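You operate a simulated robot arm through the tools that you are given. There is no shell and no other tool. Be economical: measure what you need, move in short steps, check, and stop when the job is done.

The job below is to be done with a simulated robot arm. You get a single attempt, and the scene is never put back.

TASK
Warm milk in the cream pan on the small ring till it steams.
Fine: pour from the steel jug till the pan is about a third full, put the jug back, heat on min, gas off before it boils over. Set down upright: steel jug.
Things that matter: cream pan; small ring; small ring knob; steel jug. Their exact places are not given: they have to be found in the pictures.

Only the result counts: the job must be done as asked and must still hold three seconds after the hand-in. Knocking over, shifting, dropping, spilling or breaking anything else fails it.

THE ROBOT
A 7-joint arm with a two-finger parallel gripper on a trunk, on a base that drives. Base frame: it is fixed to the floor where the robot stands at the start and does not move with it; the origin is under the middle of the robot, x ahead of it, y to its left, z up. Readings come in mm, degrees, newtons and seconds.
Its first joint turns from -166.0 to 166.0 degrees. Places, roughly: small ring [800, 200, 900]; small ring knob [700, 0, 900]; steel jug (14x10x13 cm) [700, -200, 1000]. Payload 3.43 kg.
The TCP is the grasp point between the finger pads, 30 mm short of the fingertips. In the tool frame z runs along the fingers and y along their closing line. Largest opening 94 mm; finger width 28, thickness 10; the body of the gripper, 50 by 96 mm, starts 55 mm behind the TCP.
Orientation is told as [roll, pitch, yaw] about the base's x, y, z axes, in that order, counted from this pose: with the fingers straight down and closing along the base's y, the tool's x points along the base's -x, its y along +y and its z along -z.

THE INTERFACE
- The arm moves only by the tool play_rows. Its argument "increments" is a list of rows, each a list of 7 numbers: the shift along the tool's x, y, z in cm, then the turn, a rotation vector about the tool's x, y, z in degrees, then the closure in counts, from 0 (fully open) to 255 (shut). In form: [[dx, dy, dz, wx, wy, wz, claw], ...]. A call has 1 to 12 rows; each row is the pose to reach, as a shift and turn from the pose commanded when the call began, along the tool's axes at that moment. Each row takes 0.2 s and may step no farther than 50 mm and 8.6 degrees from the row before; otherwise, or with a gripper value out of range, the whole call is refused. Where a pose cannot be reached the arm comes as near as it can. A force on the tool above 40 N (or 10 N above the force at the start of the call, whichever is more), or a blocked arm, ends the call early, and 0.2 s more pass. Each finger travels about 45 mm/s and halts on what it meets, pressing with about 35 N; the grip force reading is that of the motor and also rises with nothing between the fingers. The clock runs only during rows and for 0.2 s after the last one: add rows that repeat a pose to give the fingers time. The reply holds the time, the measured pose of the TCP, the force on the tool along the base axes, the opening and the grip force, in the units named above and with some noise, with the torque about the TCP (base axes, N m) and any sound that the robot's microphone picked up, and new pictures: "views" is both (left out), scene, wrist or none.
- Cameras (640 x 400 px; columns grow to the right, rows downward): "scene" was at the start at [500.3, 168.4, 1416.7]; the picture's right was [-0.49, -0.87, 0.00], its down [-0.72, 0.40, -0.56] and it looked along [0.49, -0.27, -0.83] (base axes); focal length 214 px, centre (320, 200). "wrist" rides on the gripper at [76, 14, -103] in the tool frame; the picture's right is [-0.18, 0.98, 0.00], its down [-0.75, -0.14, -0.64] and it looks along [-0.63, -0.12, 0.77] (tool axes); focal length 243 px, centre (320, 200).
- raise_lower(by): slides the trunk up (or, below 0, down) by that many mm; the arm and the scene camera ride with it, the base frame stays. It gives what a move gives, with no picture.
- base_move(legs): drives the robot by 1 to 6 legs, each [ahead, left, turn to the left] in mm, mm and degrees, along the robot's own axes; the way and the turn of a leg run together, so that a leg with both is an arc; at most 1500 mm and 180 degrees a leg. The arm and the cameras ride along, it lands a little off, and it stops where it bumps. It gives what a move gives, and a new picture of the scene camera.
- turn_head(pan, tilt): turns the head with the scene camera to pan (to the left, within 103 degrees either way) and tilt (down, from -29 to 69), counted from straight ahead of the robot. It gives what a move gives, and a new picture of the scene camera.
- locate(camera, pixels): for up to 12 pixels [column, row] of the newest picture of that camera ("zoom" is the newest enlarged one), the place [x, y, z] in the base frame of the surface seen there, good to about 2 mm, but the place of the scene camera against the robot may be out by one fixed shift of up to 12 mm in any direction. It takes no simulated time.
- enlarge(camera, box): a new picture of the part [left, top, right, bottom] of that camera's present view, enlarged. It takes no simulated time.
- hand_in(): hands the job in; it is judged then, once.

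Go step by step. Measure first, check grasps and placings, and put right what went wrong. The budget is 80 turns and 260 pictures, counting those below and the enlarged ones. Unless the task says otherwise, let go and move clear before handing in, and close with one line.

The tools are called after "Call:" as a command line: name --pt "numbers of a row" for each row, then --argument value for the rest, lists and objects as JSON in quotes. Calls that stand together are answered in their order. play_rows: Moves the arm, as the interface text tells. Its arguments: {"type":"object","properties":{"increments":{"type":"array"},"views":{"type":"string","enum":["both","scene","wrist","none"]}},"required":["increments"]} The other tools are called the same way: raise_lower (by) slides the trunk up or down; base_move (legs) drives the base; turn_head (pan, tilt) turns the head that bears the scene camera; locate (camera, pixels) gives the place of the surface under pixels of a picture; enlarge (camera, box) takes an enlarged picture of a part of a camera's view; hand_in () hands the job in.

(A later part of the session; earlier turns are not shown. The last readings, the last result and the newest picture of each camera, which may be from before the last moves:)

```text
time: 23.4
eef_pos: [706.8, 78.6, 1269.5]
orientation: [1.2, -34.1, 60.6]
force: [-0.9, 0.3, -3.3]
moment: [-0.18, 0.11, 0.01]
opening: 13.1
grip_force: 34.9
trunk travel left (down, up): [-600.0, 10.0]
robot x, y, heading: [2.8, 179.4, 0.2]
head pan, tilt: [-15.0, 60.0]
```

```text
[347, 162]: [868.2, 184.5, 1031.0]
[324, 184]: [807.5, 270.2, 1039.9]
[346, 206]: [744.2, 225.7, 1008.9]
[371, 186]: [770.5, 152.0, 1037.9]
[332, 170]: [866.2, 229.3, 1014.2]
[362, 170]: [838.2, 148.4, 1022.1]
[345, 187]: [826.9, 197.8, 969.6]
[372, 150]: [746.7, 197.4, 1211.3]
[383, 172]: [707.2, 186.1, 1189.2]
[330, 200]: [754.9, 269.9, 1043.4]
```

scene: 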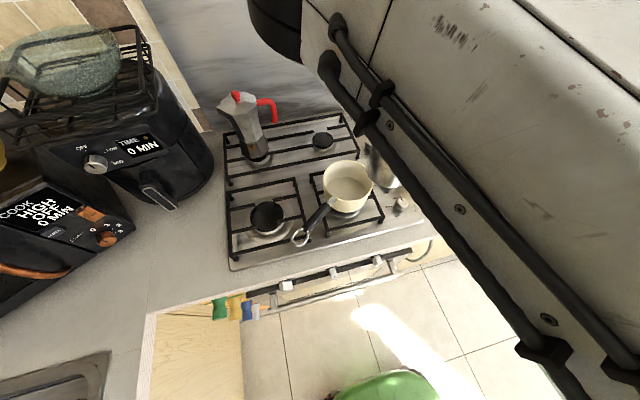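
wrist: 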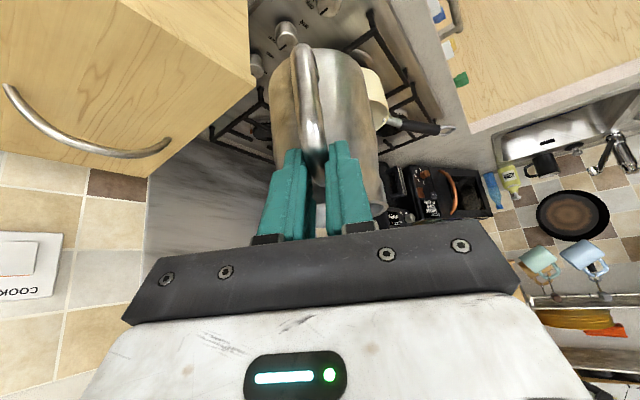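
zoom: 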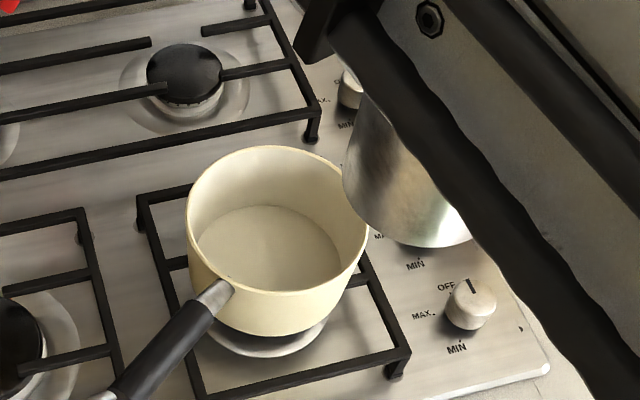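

Pan centre ≈(806,206), rim radius ≈64 at z≈1038. I bring the spout to ~30 mm short of centre while tilting to 40° (below the pouring angle), keeping the jug's side above the pan rim.

Call:
play_rows --pt "0.8 -1.0 1.8 0 5 0 255" --pt "1.66 -1.9 3.53 0 10 0 255" --pt "1.85 -1.9 4.3 0 15 0 255" --pt "2.0 -1.9 5.0 0 20 0 255" --pt "2.35 -1.9 6.3 0 25 0 255" --pt "2.68 -1.9 7.62 0 30 0 255" --pt "2.5 -1.9 8.5 0 35 0 255" --pt "2.5 -1.9 8.5 0 35 0 255"

Call:
enlarge --camera "scene" --box '[290, 100, 430, 230]'

```text
time: 25.2
eef_pos: [735.4, 93.0, 1187.5]
orientation: [1.0, 1.0, 61.2]
force: [-0.8, 0.1, -3.6]
moment: [-0.01, 0.06, 0.01]
opening: 13.6
grip_force: 35.0
trunk travel left (down, up): [-600.0, 10.0]
robot x, y, heading: [2.1, 179.2, -0.2]
head pan, tilt: [-15.0, 60.0]
```

scene: 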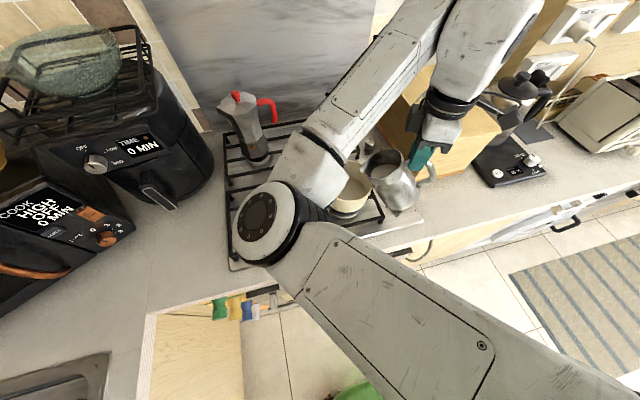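
wrist: 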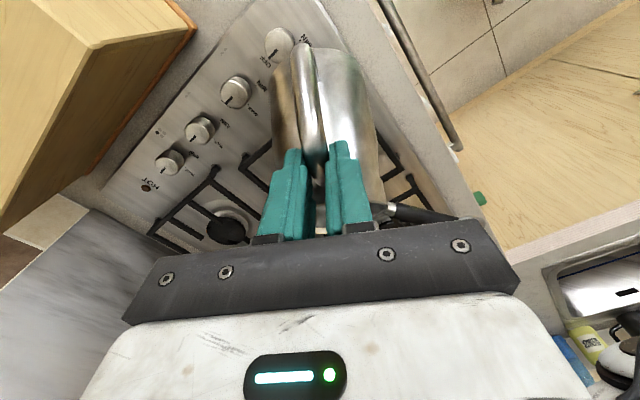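

```text
3.08 times, centred on (360, 165) of scene
```

zoom: 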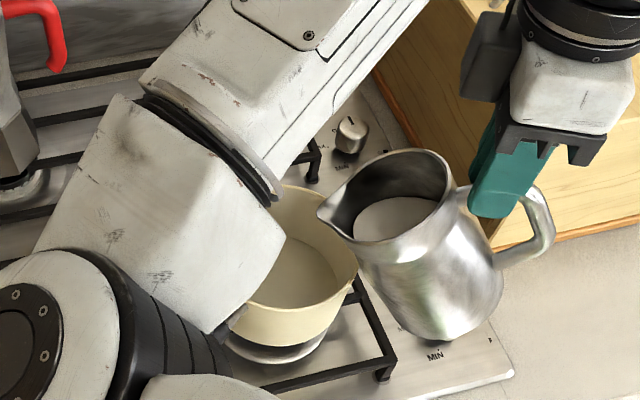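

The jug is tilted and its spout is over the pan; the elbow has swung left. I check spout, milk and elbow heights.

Call:
locate --camera "zoom" --pixels '[[322, 212], [350, 240], [390, 215], [300, 270], [220, 320], [270, 200], [450, 180], [430, 335], [500, 300], [330, 295], [30, 310]]'

```text
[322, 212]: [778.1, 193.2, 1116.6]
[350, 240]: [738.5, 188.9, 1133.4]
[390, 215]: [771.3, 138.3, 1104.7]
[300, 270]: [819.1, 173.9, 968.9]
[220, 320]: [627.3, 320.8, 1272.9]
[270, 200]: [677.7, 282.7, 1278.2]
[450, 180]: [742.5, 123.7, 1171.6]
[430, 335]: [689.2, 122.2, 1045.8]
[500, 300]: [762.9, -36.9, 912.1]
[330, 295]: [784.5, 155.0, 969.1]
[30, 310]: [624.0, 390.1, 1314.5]
```

The spout is at ≈(780,192,1116), milk ~11 mm below the lip. I tilt another 12°, keeping the spout in place, and look for the stream.

Call:
play_rows --pt "-0.6 -0.5 -0.1 0 5 0 255" --pt "-1.4 -1.0 -0.6 0 10 0 255" --pt "-1.8 -1.0 -0.9 0 12.5 0 255" --pt "-1.8 -1.0 -0.9 0 12.5 0 255" --views "scene"

Call:
enlarge --camera "scene" --box '[300, 110, 430, 230]'

```text
time: 26.2
eef_pos: [755.2, 104.2, 1195.6]
orientation: [1.0, 13.4, 61.4]
force: [-0.6, 0.2, -3.0]
moment: [0.02, -0.04, -0.01]
opening: 13.5
grip_force: 35.2
trunk travel left (down, up): [-600.0, 10.0]
robot x, y, heading: [-4.2, 177.1, 0.2]
head pan, tilt: [-15.0, 60.0]
```

scene: 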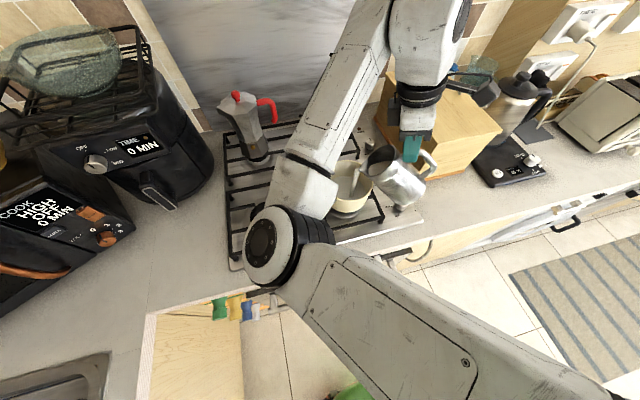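

```text
3.33 times, centred on (365, 170) of scene
```

zoom: 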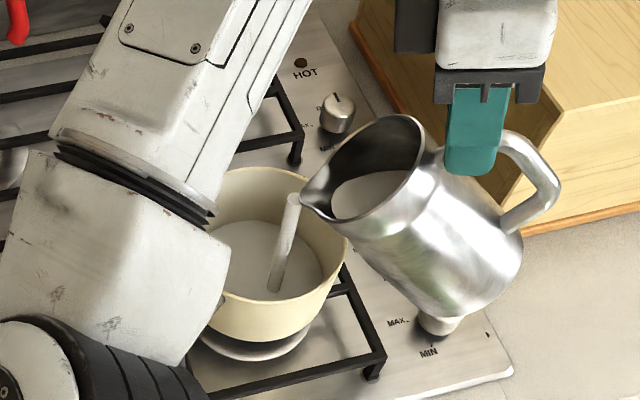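

A stream is flowing into the pan (zoom (285,240)). I read the milk level in the pan and in the jug.

Call:
locate --camera "zoom" --pixels '[[245, 245], [255, 270], [310, 270], [370, 195], [310, 195], [260, 230]]'

Call:
play_rows --pt "0 0 0 0 0 0 255" --views "scene"

Call:
locate --camera "scene" --pixels '[[329, 193], [332, 200], [348, 200], [366, 177], [334, 188]]'

Call:
enlarge --camera "scene" --box '[300, 110, 430, 230]'

```text
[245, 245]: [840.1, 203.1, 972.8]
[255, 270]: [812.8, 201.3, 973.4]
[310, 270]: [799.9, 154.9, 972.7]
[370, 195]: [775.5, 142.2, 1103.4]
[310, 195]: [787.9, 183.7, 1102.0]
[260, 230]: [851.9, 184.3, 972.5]
```

```text
time: 26.6
eef_pos: [753.9, 103.8, 1195.3]
orientation: [1.0, 13.6, 61.4]
force: [0.6, 0.8, -3.2]
moment: [0.02, -0.02, 0.02]
opening: 13.5
grip_force: 35.2
trunk travel left (down, up): [-600.0, 10.0]
robot x, y, heading: [-0.9, 176.8, -0.0]
head pan, tilt: [-15.0, 60.0]
```

scene: 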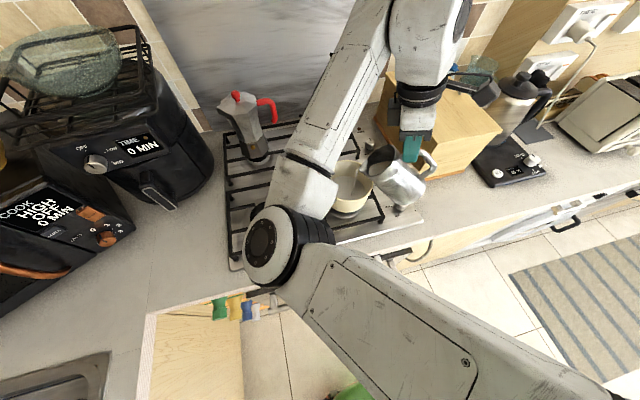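

```text
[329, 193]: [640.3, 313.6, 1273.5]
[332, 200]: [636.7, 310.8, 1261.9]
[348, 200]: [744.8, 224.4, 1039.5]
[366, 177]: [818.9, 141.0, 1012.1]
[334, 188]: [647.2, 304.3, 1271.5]
```

```text
3.33 times, centred on (365, 170) of scene
```

zoom: 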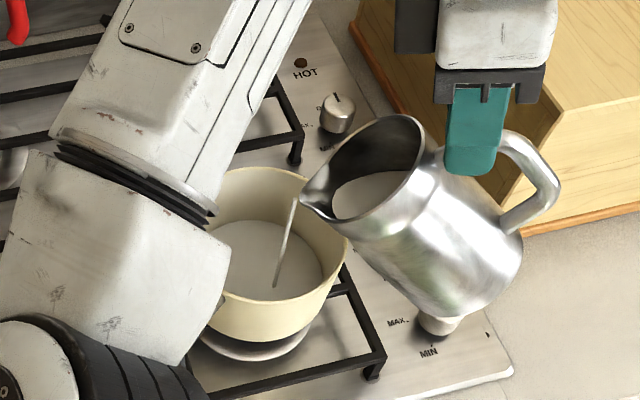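

Level is 973, flow dying out as the jug balances. I tilt a further 7° and hold.

Call:
play_rows --pt "-0.5 0 -0.67 0 3.5 0 255" --pt "-1.0 0 -1.35 0 7 0 255" --pt "-1.0 0 -1.35 0 7 0 255" --pt "-1.0 0 -1.35 0 7 0 255" --pt "-1.0 0 -1.35 0 7 0 255" --views "none"

Call:
enlarge --camera "scene" --box '[300, 110, 430, 230]'

Call:
locate --camera "zoom" --pixels '[[245, 245], [255, 260], [300, 270], [240, 235], [310, 195], [360, 200], [380, 180]]'

```text
time: 27.8
eef_pos: [760.6, 116.3, 1206.6]
orientation: [1.0, 20.5, 61.4]
force: [-0.5, 0.0, -3.7]
moment: [0.07, -0.04, 0.0]
opening: 13.2
grip_force: 34.9
trunk travel left (down, up): [-600.0, 10.0]
robot x, y, heading: [1.6, 174.1, 0.2]
head pan, tilt: [-15.0, 60.0]
```

```text
3.33 times, centred on (365, 170) of scene
```

zoom: 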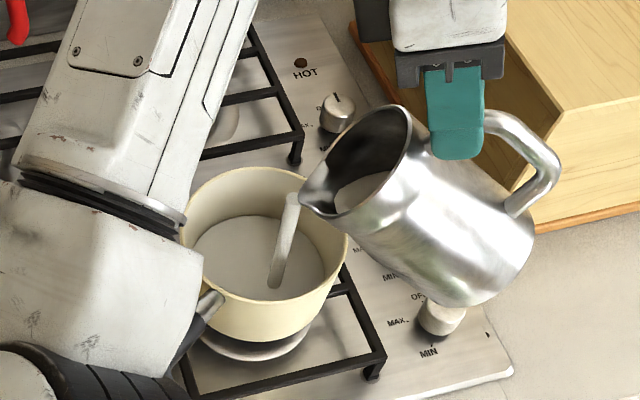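

```text
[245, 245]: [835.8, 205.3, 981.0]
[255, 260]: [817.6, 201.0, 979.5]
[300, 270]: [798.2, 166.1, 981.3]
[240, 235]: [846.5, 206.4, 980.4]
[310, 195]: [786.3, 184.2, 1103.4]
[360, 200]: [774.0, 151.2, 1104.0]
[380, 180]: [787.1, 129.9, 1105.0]
```

Level now 980.5 and still flowing. I hold 0.6 s more and re-read.

Call:
play_rows --pt "0 0 0 0 0 0 255" --pt "0 0 0 0 0 0 255" --pt "0 0 0 0 0 0 255" --views "none"

Call:
enlarge --camera "scene" --box '[300, 110, 430, 230]'

Call:
locate --camera "zoom" --pixels '[[245, 245], [255, 260], [300, 270], [310, 195], [360, 200]]'

```text
time: 28.6
eef_pos: [759.3, 115.2, 1206.3]
orientation: [1.0, 20.5, 61.5]
force: [-0.2, -0.6, -2.7]
moment: [0.1, -0.08, -0.02]
opening: 13.0
grip_force: 34.7
trunk travel left (down, up): [-600.0, 10.0]
robot x, y, heading: [0.1, 178.5, 0.4]
head pan, tilt: [-15.0, 60.0]
```

```text
3.33 times, centred on (365, 170) of scene
```

zoom: 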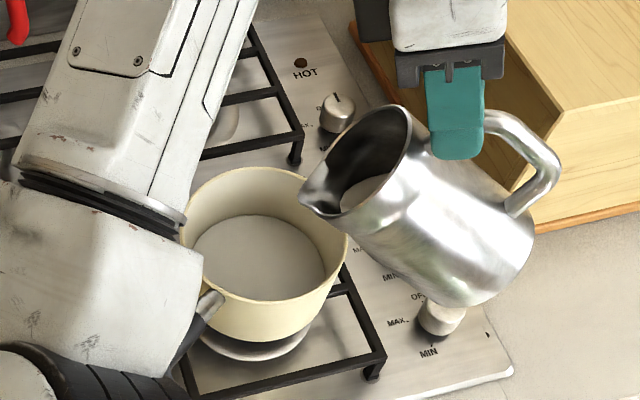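

```text
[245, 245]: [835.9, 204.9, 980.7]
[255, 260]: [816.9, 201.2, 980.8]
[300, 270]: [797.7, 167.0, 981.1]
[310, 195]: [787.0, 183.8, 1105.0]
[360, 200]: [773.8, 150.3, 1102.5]
```

Flow stopped at level 981 (≈16%). I tilt 7° more, keeping the spout there.

Call:
play_rows --pt "-0.5 0 -0.63 0 3.5 0 255" --pt "-1.0 0 -1.25 0 7 0 255" --pt "-1.0 0 -1.25 0 7 0 255" --pt "-1.0 0 -1.25 0 7 0 255" --pt "-1.0 0 -1.25 0 7 0 255" --pt "-1.0 0 -1.25 0 7 0 255" --pt "-1.0 0 -1.25 0 7 0 255" --views "none"

Call:
enlarge --camera "scene" --box '[300, 110, 430, 230]'

Call:
locate --camera "zoom" --pixels '[[245, 245], [255, 260], [300, 270], [310, 195], [225, 245]]'

```text
time: 30.2
eef_pos: [766.1, 126.6, 1213.6]
orientation: [1.1, 27.5, 61.6]
force: [0.4, -0.8, -4.0]
moment: [0.1, -0.03, 0.04]
opening: 13.2
grip_force: 35.0
trunk travel left (down, up): [-600.0, 10.0]
robot x, y, heading: [-1.9, 177.9, 0.1]
head pan, tilt: [-15.0, 60.0]
```

```text
3.33 times, centred on (365, 170) of scene
```

zoom: 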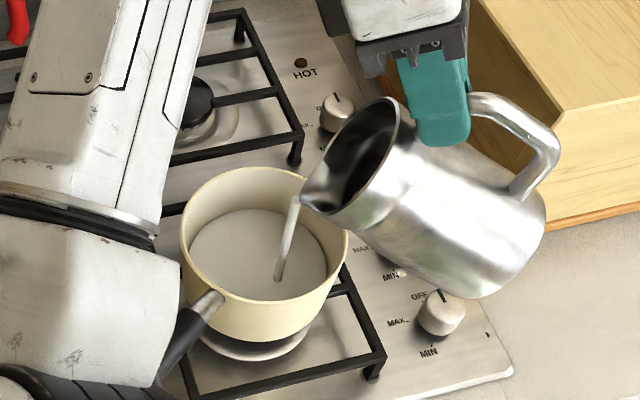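

```text
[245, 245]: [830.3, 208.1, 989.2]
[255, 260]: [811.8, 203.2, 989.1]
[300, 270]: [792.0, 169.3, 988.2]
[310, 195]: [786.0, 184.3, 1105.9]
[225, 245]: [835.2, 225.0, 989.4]
```

Level 989 with a thin stream left. I hold 0.6 s and re-read.

Call:
play_rows --pt "0 0 0 0 0 0 255" --pt "0 0 0 0 0 0 255" --pt "0 0 0 0 0 0 255" --views "none"

Call:
enlarge --camera "scene" --box '[300, 110, 430, 230]'

Call:
locate --camera "zoom" --pixels '[[245, 245], [255, 260], [300, 270], [310, 195], [225, 245], [195, 215], [250, 180], [190, 200], [345, 240], [250, 170]]'

```text
time: 31.0
eef_pos: [766.8, 127.2, 1214.6]
orientation: [1.1, 27.6, 61.5]
force: [-0.2, -0.2, -3.2]
moment: [0.1, -0.06, 0.01]
opening: 13.1
grip_force: 34.8
trunk travel left (down, up): [-600.0, 10.0]
robot x, y, heading: [-1.4, 174.8, 0.0]
head pan, tilt: [-15.0, 60.0]
```

```text
3.33 times, centred on (365, 170) of scene
```

zoom: 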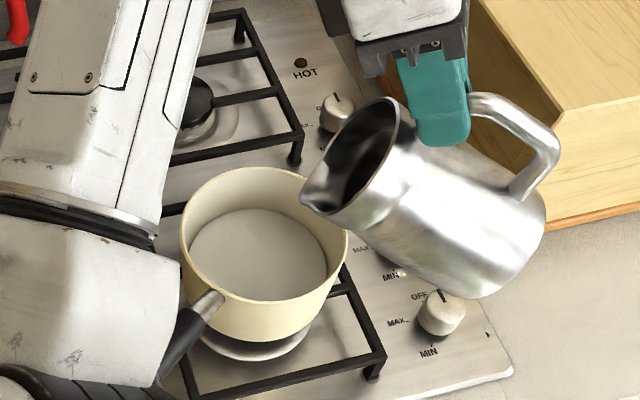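

```text
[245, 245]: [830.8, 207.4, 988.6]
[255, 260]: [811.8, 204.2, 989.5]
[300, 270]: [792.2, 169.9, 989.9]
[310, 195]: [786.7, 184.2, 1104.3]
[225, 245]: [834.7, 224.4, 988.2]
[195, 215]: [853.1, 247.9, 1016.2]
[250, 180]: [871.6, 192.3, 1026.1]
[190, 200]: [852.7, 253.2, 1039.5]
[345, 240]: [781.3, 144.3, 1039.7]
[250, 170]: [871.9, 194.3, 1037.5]
```

989 of a wanted ≈992.5. A further 3° and hold.

Call:
play_rows --pt "-0.4 0 -0.55 0 3.2 0 255" --pt "-0.4 0 -0.55 0 3.2 0 255" --pt "-0.4 0 -0.55 0 3.2 0 255" --pt "-0.4 0 -0.55 0 3.2 0 255" --pt "-0.4 0 -0.55 0 3.2 0 255" --pt "-0.4 0 -0.55 0 3.2 0 255" --pt "-0.4 0 -0.55 0 3.2 0 255" --views "none"

Call:
enlarge --camera "scene" --box '[300, 110, 430, 230]'

Call:
locate --camera "zoom" --pixels '[[245, 245], [255, 260], [300, 270], [310, 195], [225, 245]]'

```text
time: 32.6
eef_pos: [769.7, 132.5, 1217.2]
orientation: [1.1, 30.7, 61.8]
force: [-0.4, -0.1, -3.7]
moment: [0.1, -0.09, 0.04]
opening: 13.3
grip_force: 34.8
trunk travel left (down, up): [-600.0, 10.0]
robot x, y, heading: [2.2, 179.6, 0.2]
head pan, tilt: [-15.0, 60.0]
```

```text
3.33 times, centred on (365, 170) of scene
```

zoom: 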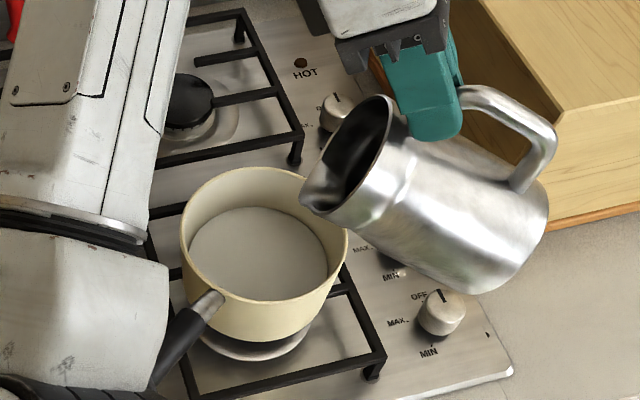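

```text
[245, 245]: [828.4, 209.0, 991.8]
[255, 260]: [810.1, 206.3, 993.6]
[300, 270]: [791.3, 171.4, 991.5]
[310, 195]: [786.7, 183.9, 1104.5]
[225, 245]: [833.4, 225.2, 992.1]
```

Level ≈992 (≈1/3 of the pan) and the flow has stopped. I turn the jug upright again, raising it away from the pan.

Call:
play_rows --pt "1.04 0 0.15 0 -5 0 255" --pt "2.08 0 0.3 0 -10 0 255" --pt "3.06 0 0.3 0 -15 0 255" --pt "4.05 0 0.31 0 -20 0 255" --pt "5.3 0 -0.2 0 -26 0 255" --pt "6.4 0 -0.6 0 -32 0 255" --pt "7.3 0 -0.8 0 -38 0 255" --pt "8.0 0 -1.0 0 -44 0 255" --pt "8.65 0 -1.26 0 -50 0 255" --pt "8.7 0 -1.05 0 -56 0 255" --pt "8.77 0 -0.85 0 -61 0 255" --pt "8.8 0 -0.72 0 -64.7 0 255"

```text
time: 35.2
eef_pos: [737.1, 70.2, 1269.6]
orientation: [1.2, -34.1, 60.5]
force: [1.0, 0.5, -3.1]
moment: [-0.23, 0.13, -0.01]
opening: 13.3
grip_force: 35.0
trunk travel left (down, up): [-600.0, 10.0]
robot x, y, heading: [-4.7, 177.6, 0.3]
head pan, tilt: [-15.0, 60.0]
```

scene: 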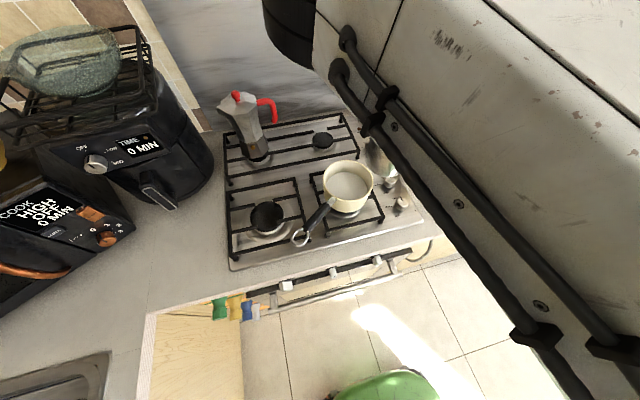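
wrist: 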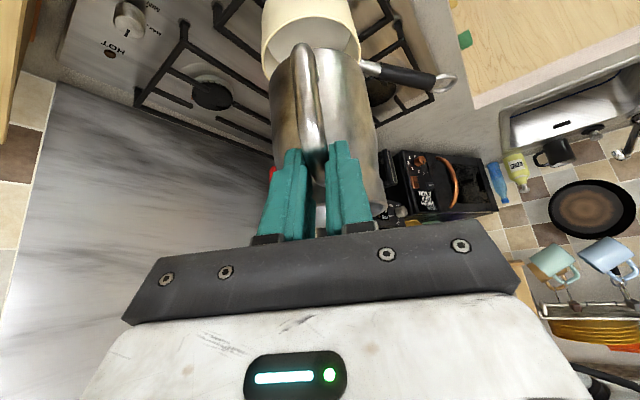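

Upright again, nothing spilled. I pull the jug back 50 mm in x, then drive the base back to the right.

Call:
play_rows --pt "0.7 1.45 -0.46 0 0 0 255" --pt "1.37 2.9 -0.93 0 0 0 255" --pt "2.05 4.34 -1.39 0 0 0 255" --views "none"

Call:
base_move --legs '[[0, -90, 0], [0, -88, 0]]'

```text
time: 36.0
eef_pos: [684.8, 69.5, 1269.2]
orientation: [1.1, -34.1, 60.4]
force: [0.5, -0.2, -3.5]
moment: [-0.21, 0.1, 0.02]
opening: 13.3
grip_force: 34.6
trunk travel left (down, up): [-600.0, 10.0]
robot x, y, heading: [0.7, 176.4, 0.1]
head pan, tilt: [-15.0, 60.0]
```

```text
time: 37.8
eef_pos: [685.7, -109.2, 1269.6]
orientation: [1.2, -34.0, 60.4]
force: [0.5, -0.8, -3.4]
moment: [-0.21, 0.09, 0.02]
opening: 13.2
grip_force: 34.9
trunk travel left (down, up): [-600.0, 10.0]
robot x, y, heading: [-0.4, 0.5, -0.0]
head pan, tilt: [-15.0, 60.0]
```

scene: 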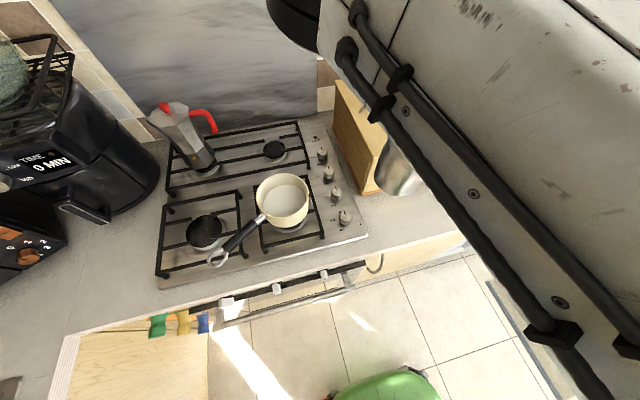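

Base is back. I move the jug over its old place at a safe height.

Call:
play_rows --pt "1.95 -1.33 -1.32 0 0 0 255" --pt "3.9 -2.67 -2.63 0 0 0 255" --pt "5.85 -4.0 -3.95 0 0 0 255" --pt "7.8 -5.33 -5.27 0 0 0 255" --pt "9.7 -6.67 -6.6 0 0 0 255" --pt "11.67 -8.0 -7.9 0 0 0 255" --pt "11.67 -8.0 -7.9 0 0 0 255"

```text
time: 39.4
eef_pos: [686.7, -271.8, 1267.0]
orientation: [1.3, -34.0, 60.4]
force: [-0.5, -0.4, -3.0]
moment: [-0.18, 0.13, -0.02]
opening: 13.3
grip_force: 35.1
trunk travel left (down, up): [-600.0, 10.0]
robot x, y, heading: [1.2, -1.5, 0.0]
head pan, tilt: [-15.0, 60.0]
```

scene: 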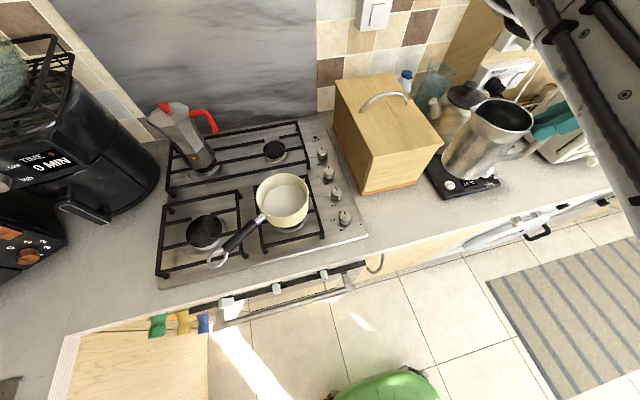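
wrist: 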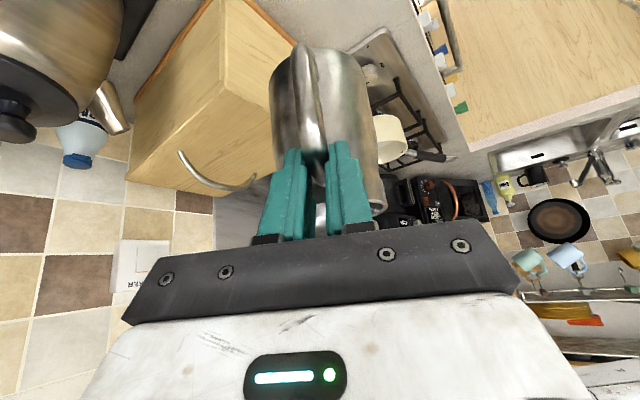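

I check the hanging jug's tilt carefully before lowering.

Call:
enlarge --camera "scene" --box '[430, 80, 550, 190]'

```text
3.64 times, centred on (490, 135) of scene
```

zoom: 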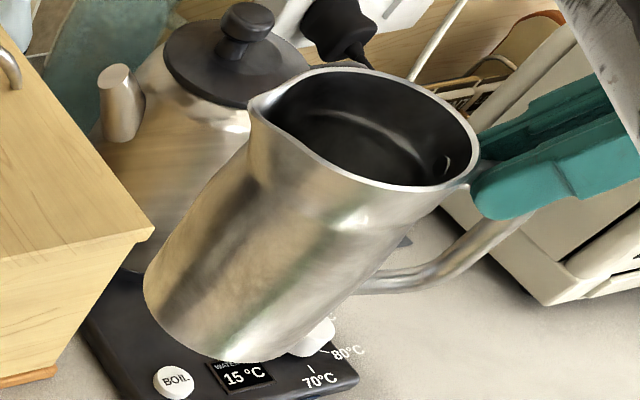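

Call:
locate --camera "zoom" --pixels '[[255, 103], [340, 70], [400, 84], [450, 115], [474, 150], [465, 178], [440, 187], [400, 187], [350, 178], [300, 152], [260, 350], [200, 345]]'

```text
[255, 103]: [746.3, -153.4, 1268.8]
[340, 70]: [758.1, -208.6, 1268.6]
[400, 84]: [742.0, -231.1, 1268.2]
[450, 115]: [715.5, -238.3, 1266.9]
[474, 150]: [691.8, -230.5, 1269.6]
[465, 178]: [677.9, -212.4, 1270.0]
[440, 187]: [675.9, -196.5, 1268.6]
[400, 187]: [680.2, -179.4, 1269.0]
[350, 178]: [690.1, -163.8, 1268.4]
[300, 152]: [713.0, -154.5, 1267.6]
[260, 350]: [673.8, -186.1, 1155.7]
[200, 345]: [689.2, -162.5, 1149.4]
```

The rim is level at z≈1268.5 and its position in x,y matches the start; it must come down ≈226 mm. I lower 210 mm now.

Call:
play_rows --pt "1.5 0 2.2 0 0 0 255" --pt "3.4 0 5.0 0 0 0 255" --pt "5.3 0 7.8 0 0 0 255" --pt "7.2 0 10.7 0 0 0 255" --pt "9.0 0 13.4 0 0 0 255" --pt "10.6 0 15.7 0 0 0 255" --pt "11.78 0 17.4 0 0 0 255" --pt "11.78 0 17.4 0 0 0 255"

```text
time: 41.2
eef_pos: [684.4, -269.4, 1057.1]
orientation: [1.1, -34.0, 60.5]
force: [0.4, 0.6, -3.2]
moment: [-0.2, 0.09, 0.01]
opening: 13.3
grip_force: 36.2
trunk travel left (down, up): [-600.0, 10.0]
robot x, y, heading: [1.2, 0.2, 0.0]
head pan, tilt: [-15.0, 60.0]
```

scene: 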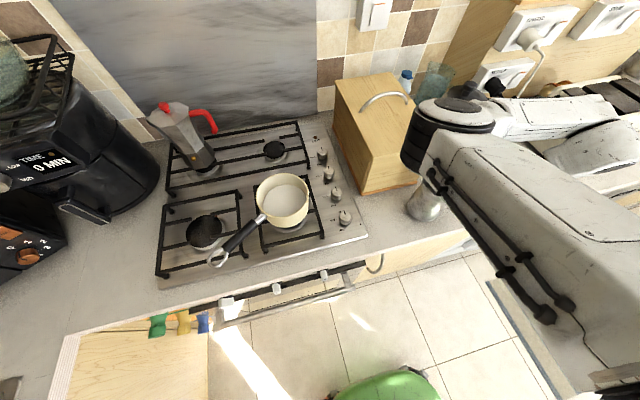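
wrist: 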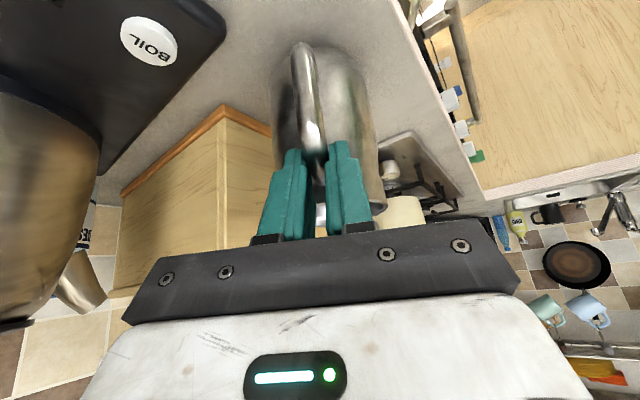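

Now the last ~16 mm in 2 mm steps, watching the force for contact.

Call:
play_rows --pt "0.17 0 0.25 0 0 0 255" --pt "0.34 0 0.5 0 0 0 255" --pt "0.5 0 0.75 0 0 0 255" --pt "0.62 0 0.91 0 0 0 255" --pt "0.73 0 1.08 0 0 0 255" --pt "0.81 0 1.2 0 0 0 255" --pt "0.87 0 1.28 0 0 0 255" --views "wrist"

Call:
locate --camera "wrist" --pixels '[[325, 52], [340, 56], [285, 62], [330, 47]]'

```text
time: 42.8
eef_pos: [684.4, -269.9, 1042.3]
orientation: [1.2, -34.0, 60.5]
force: [0.2, -0.1, -3.4]
moment: [-0.17, 0.11, 0.02]
opening: 13.6
grip_force: 35.2
trunk travel left (down, up): [-600.0, 10.0]
robot x, y, heading: [-3.1, 1.1, 0.1]
head pan, tilt: [-15.0, 60.0]
```

wrist: 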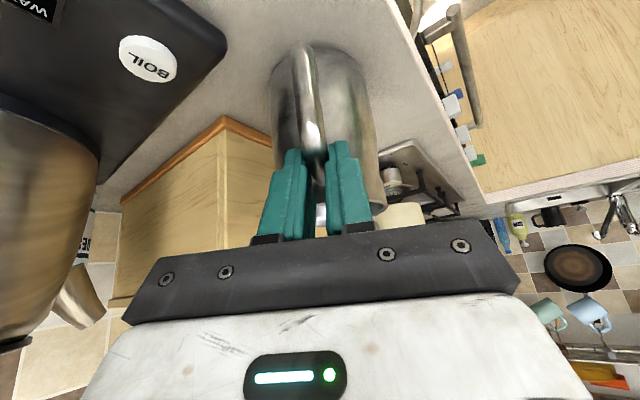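

```text
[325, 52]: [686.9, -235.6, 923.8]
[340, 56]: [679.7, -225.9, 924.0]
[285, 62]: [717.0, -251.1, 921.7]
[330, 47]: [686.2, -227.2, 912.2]
```

No contact yet (force still -3.4, base edge 924, counter 912). I continue down in 1.5 mm steps.

Call:
play_rows --pt "0.08 0 0.12 0 0 0 255" --pt "0.17 0 0.25 0 0 0 255" --pt "0.25 0 0.37 0 0 0 255" --pt "0.28 0 0.41 0 0 0 255" --views "none"

```text
time: 43.8
eef_pos: [683.8, -270.3, 1039.0]
orientation: [0.9, -34.0, 60.7]
force: [3.0, -6.1, 27.1]
moment: [0.43, -0.4, -0.11]
opening: 13.6
grip_force: 34.9
trunk travel left (down, up): [-600.0, 10.0]
robot x, y, heading: [-1.2, -2.0, 0.1]
head pan, tilt: [-15.0, 60.0]
```

Contact (27 N up). I relieve ~2 mm and check the force before opening.

Call:
play_rows --pt "-0.06 0 -0.08 0 0 0 255" --pt "-0.1 0 -0.15 0 0 0 255" --views "none"

```text
time: 44.4
eef_pos: [684.3, -271.1, 1039.4]
orientation: [1.1, -34.0, 60.5]
force: [2.6, -4.9, 17.9]
moment: [0.08, -0.26, -0.15]
opening: 13.1
grip_force: 35.3
trunk travel left (down, up): [-600.0, 10.0]
robot x, y, heading: [1.1, -4.0, 0.1]
head pan, tilt: [-15.0, 60.0]
```

Call:
play_rows --pt "-0.07 0 -0.1 0 0 0 255" --pt "-0.07 0 -0.1 0 0 0 255" --views "wrist"

```text
time: 45.0
eef_pos: [684.4, -270.4, 1039.4]
orientation: [1.4, -33.9, 60.4]
force: [-1.3, -0.2, -4.1]
moment: [-0.2, 0.13, -0.04]
opening: 13.3
grip_force: 35.2
trunk travel left (down, up): [-600.0, 10.0]
robot x, y, heading: [-1.3, -1.9, 0.1]
head pan, tilt: [-15.0, 60.0]
```

wrist: 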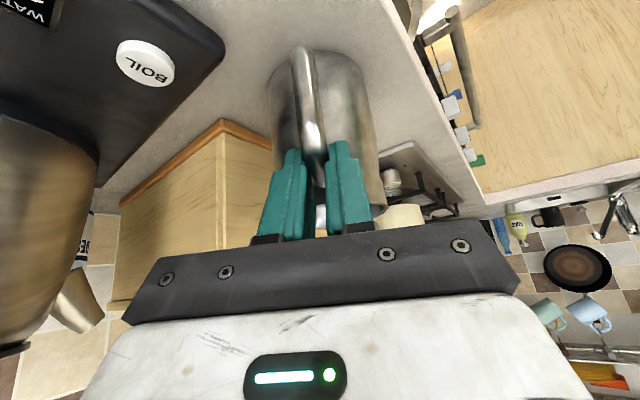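

Now it hangs right at contact. I go down ~0.8 mm and open the fingers.

Call:
play_rows --pt "0.05 0 0.07 0 0 0 255" --pt "0.05 0 0.07 0 0 0 200" --pt "0.05 0 0.07 0 0 0 160" --pt "0.05 0 0.07 0 0 0 119" --pt "0.05 0 0.07 0 0 0 119"

```text
time: 46.2
eef_pos: [683.6, -270.0, 1040.2]
orientation: [1.2, -34.0, 60.5]
force: [-0.1, 1.1, 0.0]
moment: [0.0, -0.01, 0.02]
opening: 49.9
grip_force: 0.0
trunk travel left (down, up): [-600.0, 10.0]
robot x, y, heading: [0.4, 1.9, -0.1]
head pan, tilt: [-15.0, 60.0]
```

scene: 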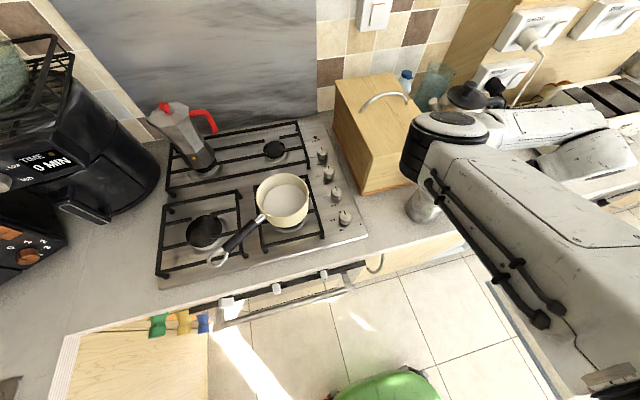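
wrist: 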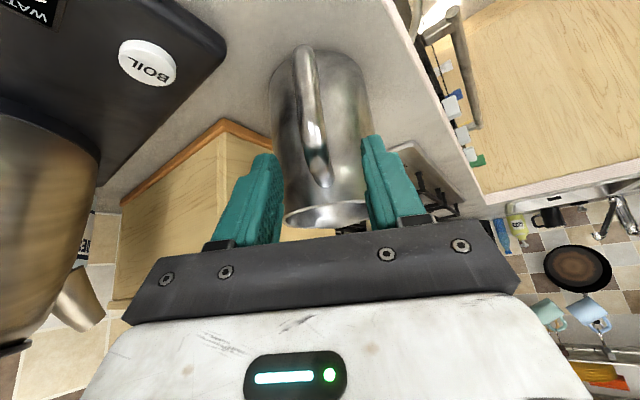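

The jug stands upright where it was, fingers free. I back off along the tool axis and up.

Call:
play_rows --pt "0 0 -3 0 0 0 119" --pt "0 0 -7 0 0 0 119" --pt "0 0 -11 0 0 0 119" --pt "0 0 -15 0 0 0 119" --pt "-1.5 0 -17.5 0 6 0 119" --pt "-3 0 -20 0 13 0 119" --pt "-4.5 0 -22 0 20 0 119" --pt "-5 0 -23 0 27 0 119" --pt "-5 0 -23 0 34 0 119"

```text
time: 48.2
eef_pos: [644.5, -348.5, 1260.1]
orientation: [0.9, 0.1, 61.1]
force: [-1.1, -0.5, -0.1]
moment: [-0.02, -0.02, 0.02]
opening: 50.0
grip_force: 0.0
trunk travel left (down, up): [-600.0, 10.0]
robot x, y, heading: [2.9, -0.8, 0.3]
head pan, tilt: [-15.0, 60.0]
```

scene: 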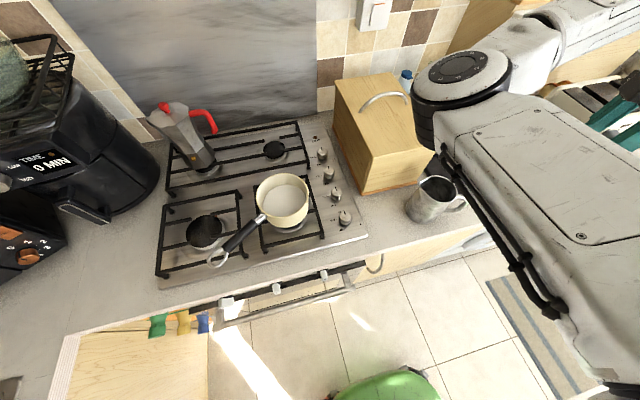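
wrist: 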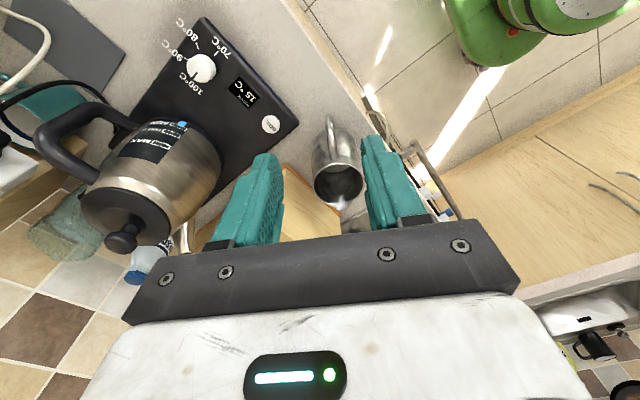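

Jug is upright and clear. I zoom the knob and then swing the hand over to it, turning the yaw back to 0.

Call:
enlarge --camera "scene" --box '[310, 180, 380, 240]'

Call:
locate --camera "zoom" --pixels '[[320, 190], [320, 230]]'

Call:
play_rows --pt "-3.2 0.9 0.6 0 0 5 119" --pt "-6.5 1.8 1.2 0 0 10 119" --pt "-9.8 2.8 1.9 0 0 15 119" --pt "-13 3.7 2.6 0 0 20 119" --pt "-16.3 4.6 3.3 0 0 25 119" --pt "-19.5 5.5 4 0 0 30 119" --pt "-22.8 6.4 4.7 0 0 35 119" --pt "-26 7.4 5.4 0 0 40 119" --pt "-29.3 8.3 6.1 0 0 45 119" --pt "-32.6 9.2 6.8 0 0 50 119" --pt "-35.8 10.1 7.4 0 0 56 119" --pt "-39.1 11 8 0 0 61 119"

```text
6.67 times, centred on (345, 210) of scene
```

zoom: 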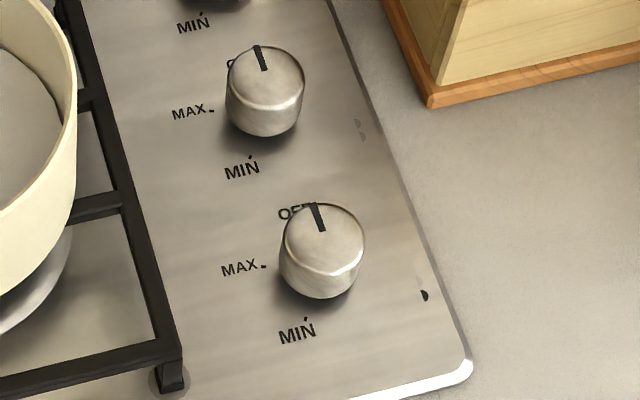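

```text
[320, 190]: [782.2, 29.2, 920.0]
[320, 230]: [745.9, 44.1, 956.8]
```

```text
time: 50.8
eef_pos: [738.5, 48.6, 1181.4]
orientation: [0.5, 0.8, 0.0]
force: [0.3, -0.5, 0.1]
moment: [0.03, 0.0, 0.0]
opening: 50.2
grip_force: 0.1
trunk travel left (down, up): [-600.0, 10.0]
robot x, y, heading: [-0.4, -0.4, 0.1]
head pan, tilt: [-15.0, 60.0]
```

scene: 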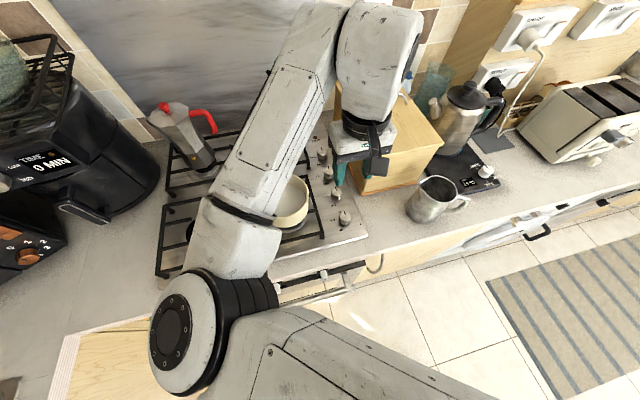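
wrist: 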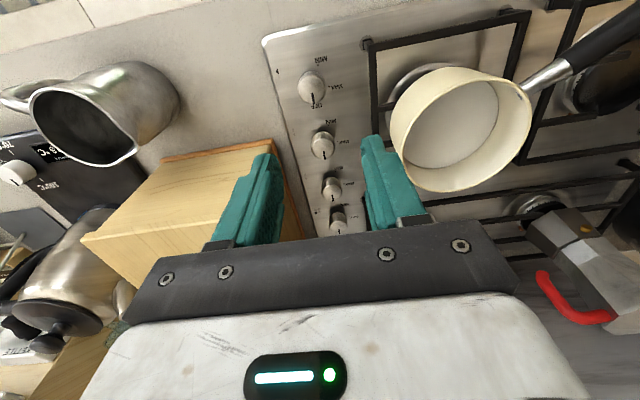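

The knob marks run OFF (+x), MAX (+y), MIN (−x), so turning counter-clockwise. In the wrist picture the knob is at (312,88); I measure it.

Call:
enlarge --camera "wrist" --box '[260, 40, 380, 130]'

Call:
locate --camera "wrist" --pixels '[[312, 95], [305, 92], [321, 92], [313, 85], [313, 100], [310, 75], [322, 145], [300, 130], [428, 160], [395, 130]]'

```text
4.44 times, centred on (320, 85) of wrist
```

zoom: 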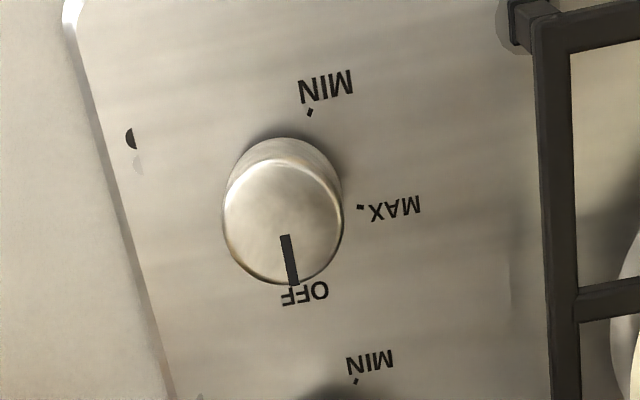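

```text
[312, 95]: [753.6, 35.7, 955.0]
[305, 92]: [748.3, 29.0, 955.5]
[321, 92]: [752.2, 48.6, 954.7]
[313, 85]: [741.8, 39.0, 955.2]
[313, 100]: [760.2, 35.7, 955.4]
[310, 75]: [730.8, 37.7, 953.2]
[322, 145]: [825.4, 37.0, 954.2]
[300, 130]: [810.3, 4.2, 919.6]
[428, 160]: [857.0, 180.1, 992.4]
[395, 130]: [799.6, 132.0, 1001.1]
```

Knob centre ≈(747.5,37.5), top z 955, radius ≈16. I check the bread box's clearance before descending.

Call:
locate --camera "wrist" --pixels '[[272, 142], [165, 158], [268, 152], [90, 238], [200, 190], [290, 190], [180, 175]]'

Call:
locate --camera "scene" --pixels '[[360, 190], [412, 183], [441, 147], [365, 120], [290, 300], [260, 225], [240, 260]]'

```text
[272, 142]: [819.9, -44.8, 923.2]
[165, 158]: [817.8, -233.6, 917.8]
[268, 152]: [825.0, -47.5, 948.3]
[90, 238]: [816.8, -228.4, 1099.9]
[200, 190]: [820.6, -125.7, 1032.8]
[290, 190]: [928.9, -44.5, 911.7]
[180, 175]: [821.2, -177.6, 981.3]
```

```text
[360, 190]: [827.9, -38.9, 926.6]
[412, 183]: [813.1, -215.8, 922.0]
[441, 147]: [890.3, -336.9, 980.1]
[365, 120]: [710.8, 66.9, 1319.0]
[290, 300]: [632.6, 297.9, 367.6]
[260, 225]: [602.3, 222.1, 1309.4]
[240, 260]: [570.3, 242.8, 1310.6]
```

The bread box starts at x≥816, so there is room. I descend onto the knob, fingers open 60 mm.

Call:
play_rows --pt "-0.45 -0.55 4 0 0 0 92" --pt "-0.9 -1.1 8 0 0 0 92" --pt "-0.9 -1.1 12 0 0 0 92" --pt "-0.9 -1.1 16 0 0 0 92" --pt "-0.9 -1.1 19 0 0 0 92" --pt "-0.9 -1.1 21 0 0 0 92" --pt "-0.9 -1.1 22 0 0 0 92" --pt "-0.9 -1.1 22 0 0 0 92"

```text
time: 52.6
eef_pos: [743.9, 40.2, 960.8]
orientation: [0.4, 0.8, 0.2]
force: [-0.6, -0.6, 0.7]
moment: [-0.01, 0.0, 0.0]
opening: 60.0
grip_force: 0.0
trunk travel left (down, up): [-600.0, 10.0]
robot x, y, heading: [-1.0, -3.1, 0.2]
head pan, tilt: [-15.0, 60.0]
```

scene: 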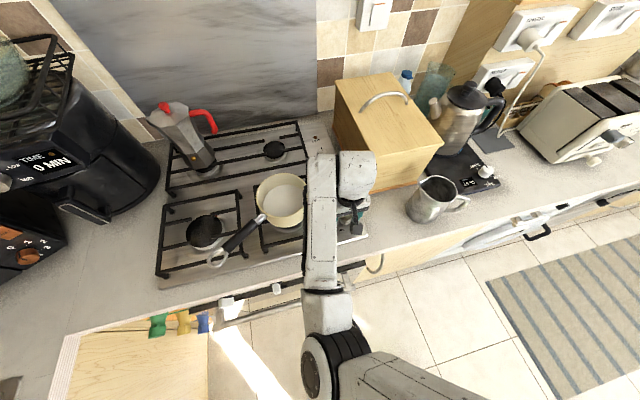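
wrist: 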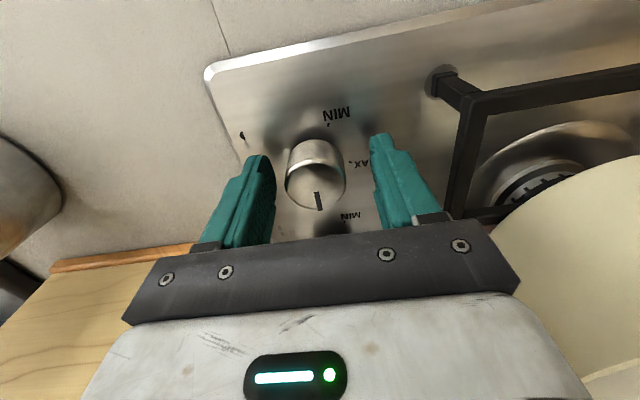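

The knob (316,175) sits between the fingers. I check its centre.

Call:
locate --camera "wrist" --pixels '[[288, 180], [342, 180], [315, 165], [317, 205], [316, 185], [264, 200], [382, 195]]'

```text
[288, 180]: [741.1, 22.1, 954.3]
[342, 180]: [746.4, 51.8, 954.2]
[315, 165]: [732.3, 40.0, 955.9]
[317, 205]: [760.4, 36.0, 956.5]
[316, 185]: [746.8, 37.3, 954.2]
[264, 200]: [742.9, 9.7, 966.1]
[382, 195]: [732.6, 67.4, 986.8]
```

Knob centre ≈(746.5,37); I correct 3 mm and close on it.

Call:
play_rows --pt "-0.3 -0.3 0 0 0 0 92" --pt "-0.3 -0.3 0 0 0 0 150" --pt "-0.3 -0.3 0 0 0 0 200" --pt "-0.3 -0.3 0 0 0 0 255" --pt "-0.3 -0.3 0 0 0 0 255" --views "wrist"

```text
time: 53.8
eef_pos: [745.4, 35.8, 960.6]
orientation: [0.4, 0.7, 0.2]
force: [1.2, -1.1, -0.4]
moment: [-0.71, 0.0, 0.02]
opening: 34.9
grip_force: 45.3
trunk travel left (down, up): [-600.0, 10.0]
robot x, y, heading: [2.0, -1.6, 0.1]
head pan, tilt: [-15.0, 60.0]
```

wrist: 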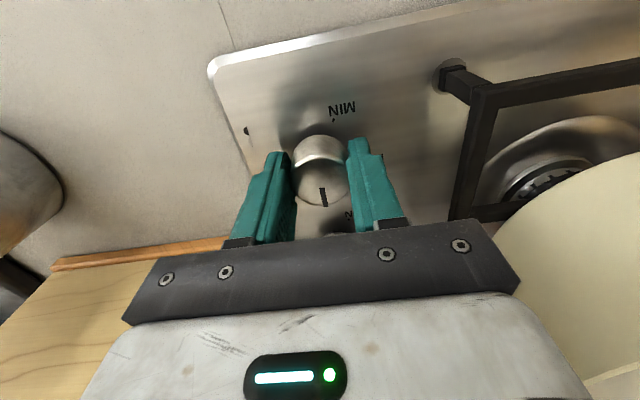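

Gripped at 34.9 mm. I turn counter-clockwise a first 24° as a test.

Call:
play_rows --pt "0 0 0 0 0 -8 255" --pt "0 0 0 0 0 -16 255" --pt "0 0 0 0 0 -24 255"

```text
time: 54.6
eef_pos: [745.1, 35.6, 959.4]
orientation: [0.8, 0.7, 24.3]
force: [-0.2, -2.8, 0.3]
moment: [-0.63, -0.01, -0.97]
opening: 34.8
grip_force: 45.1
trunk travel left (down, up): [-600.0, 10.0]
robot x, y, heading: [2.8, -2.7, 0.0]
head pan, tilt: [-15.0, 60.0]
```

scene: 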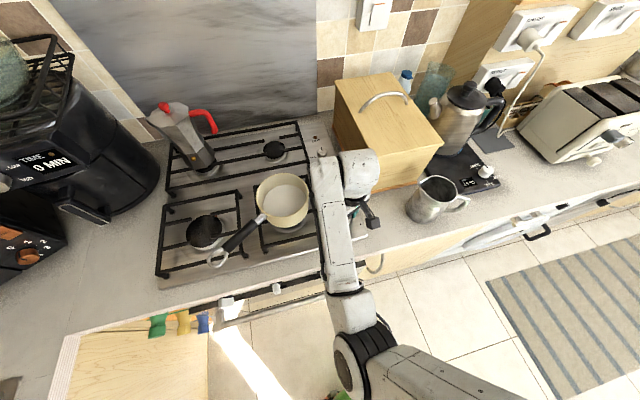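
wrist: 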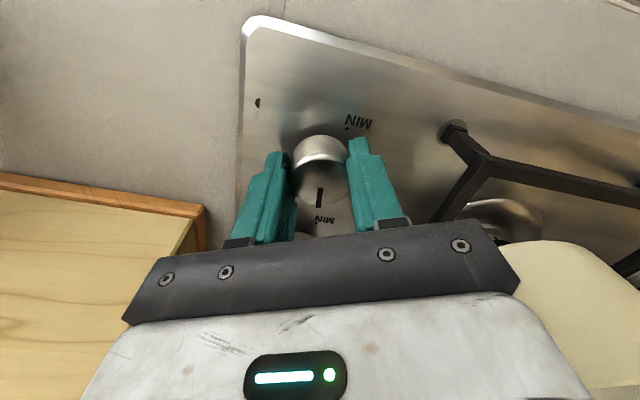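

The pointer stays fixed relative to the fingers, so the knob turns. I continue to about 90°.

Call:
play_rows --pt "0 0 0 0 0 -8 255" --pt "0 0 0 0 0 -16 255" --pt "0 0 0 0 0 -24 255" --pt "0 0 0 0 0 -32 255" --pt "0 0 0 0 0 -40 255" --pt "0 0 0 0 0 -48 255" --pt "0 0 0 0 0 -56 255" --pt "0 0 0 0 0 -64 255"

```text
time: 56.4
eef_pos: [748.3, 35.7, 960.0]
orientation: [0.6, -0.5, 88.3]
force: [26.1, -10.7, 0.4]
moment: [-0.31, -0.94, -0.76]
opening: 34.5
grip_force: 44.8
trunk travel left (down, up): [-600.0, 10.0]
robot x, y, heading: [-0.9, 0.7, -0.2]
head pan, tilt: [-15.0, 60.0]
```

scene: 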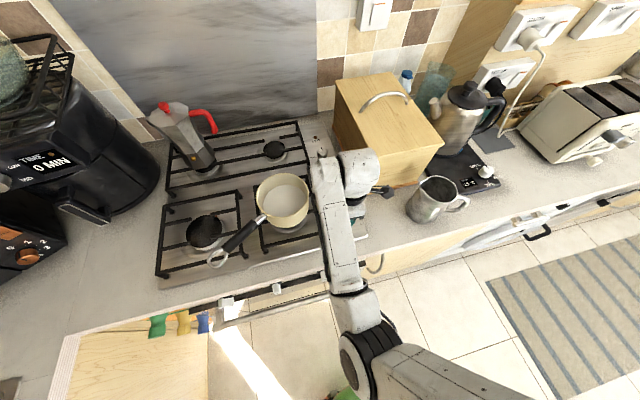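
wrist: 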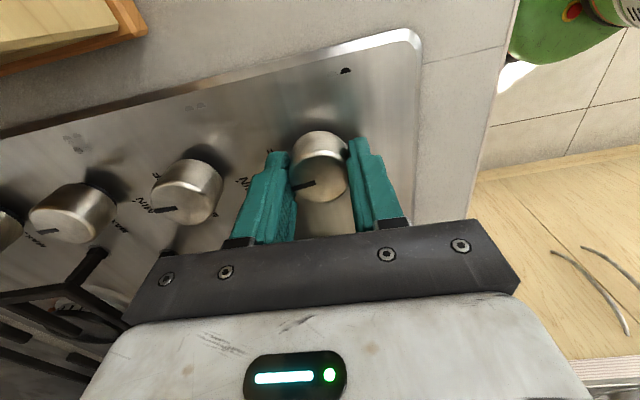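

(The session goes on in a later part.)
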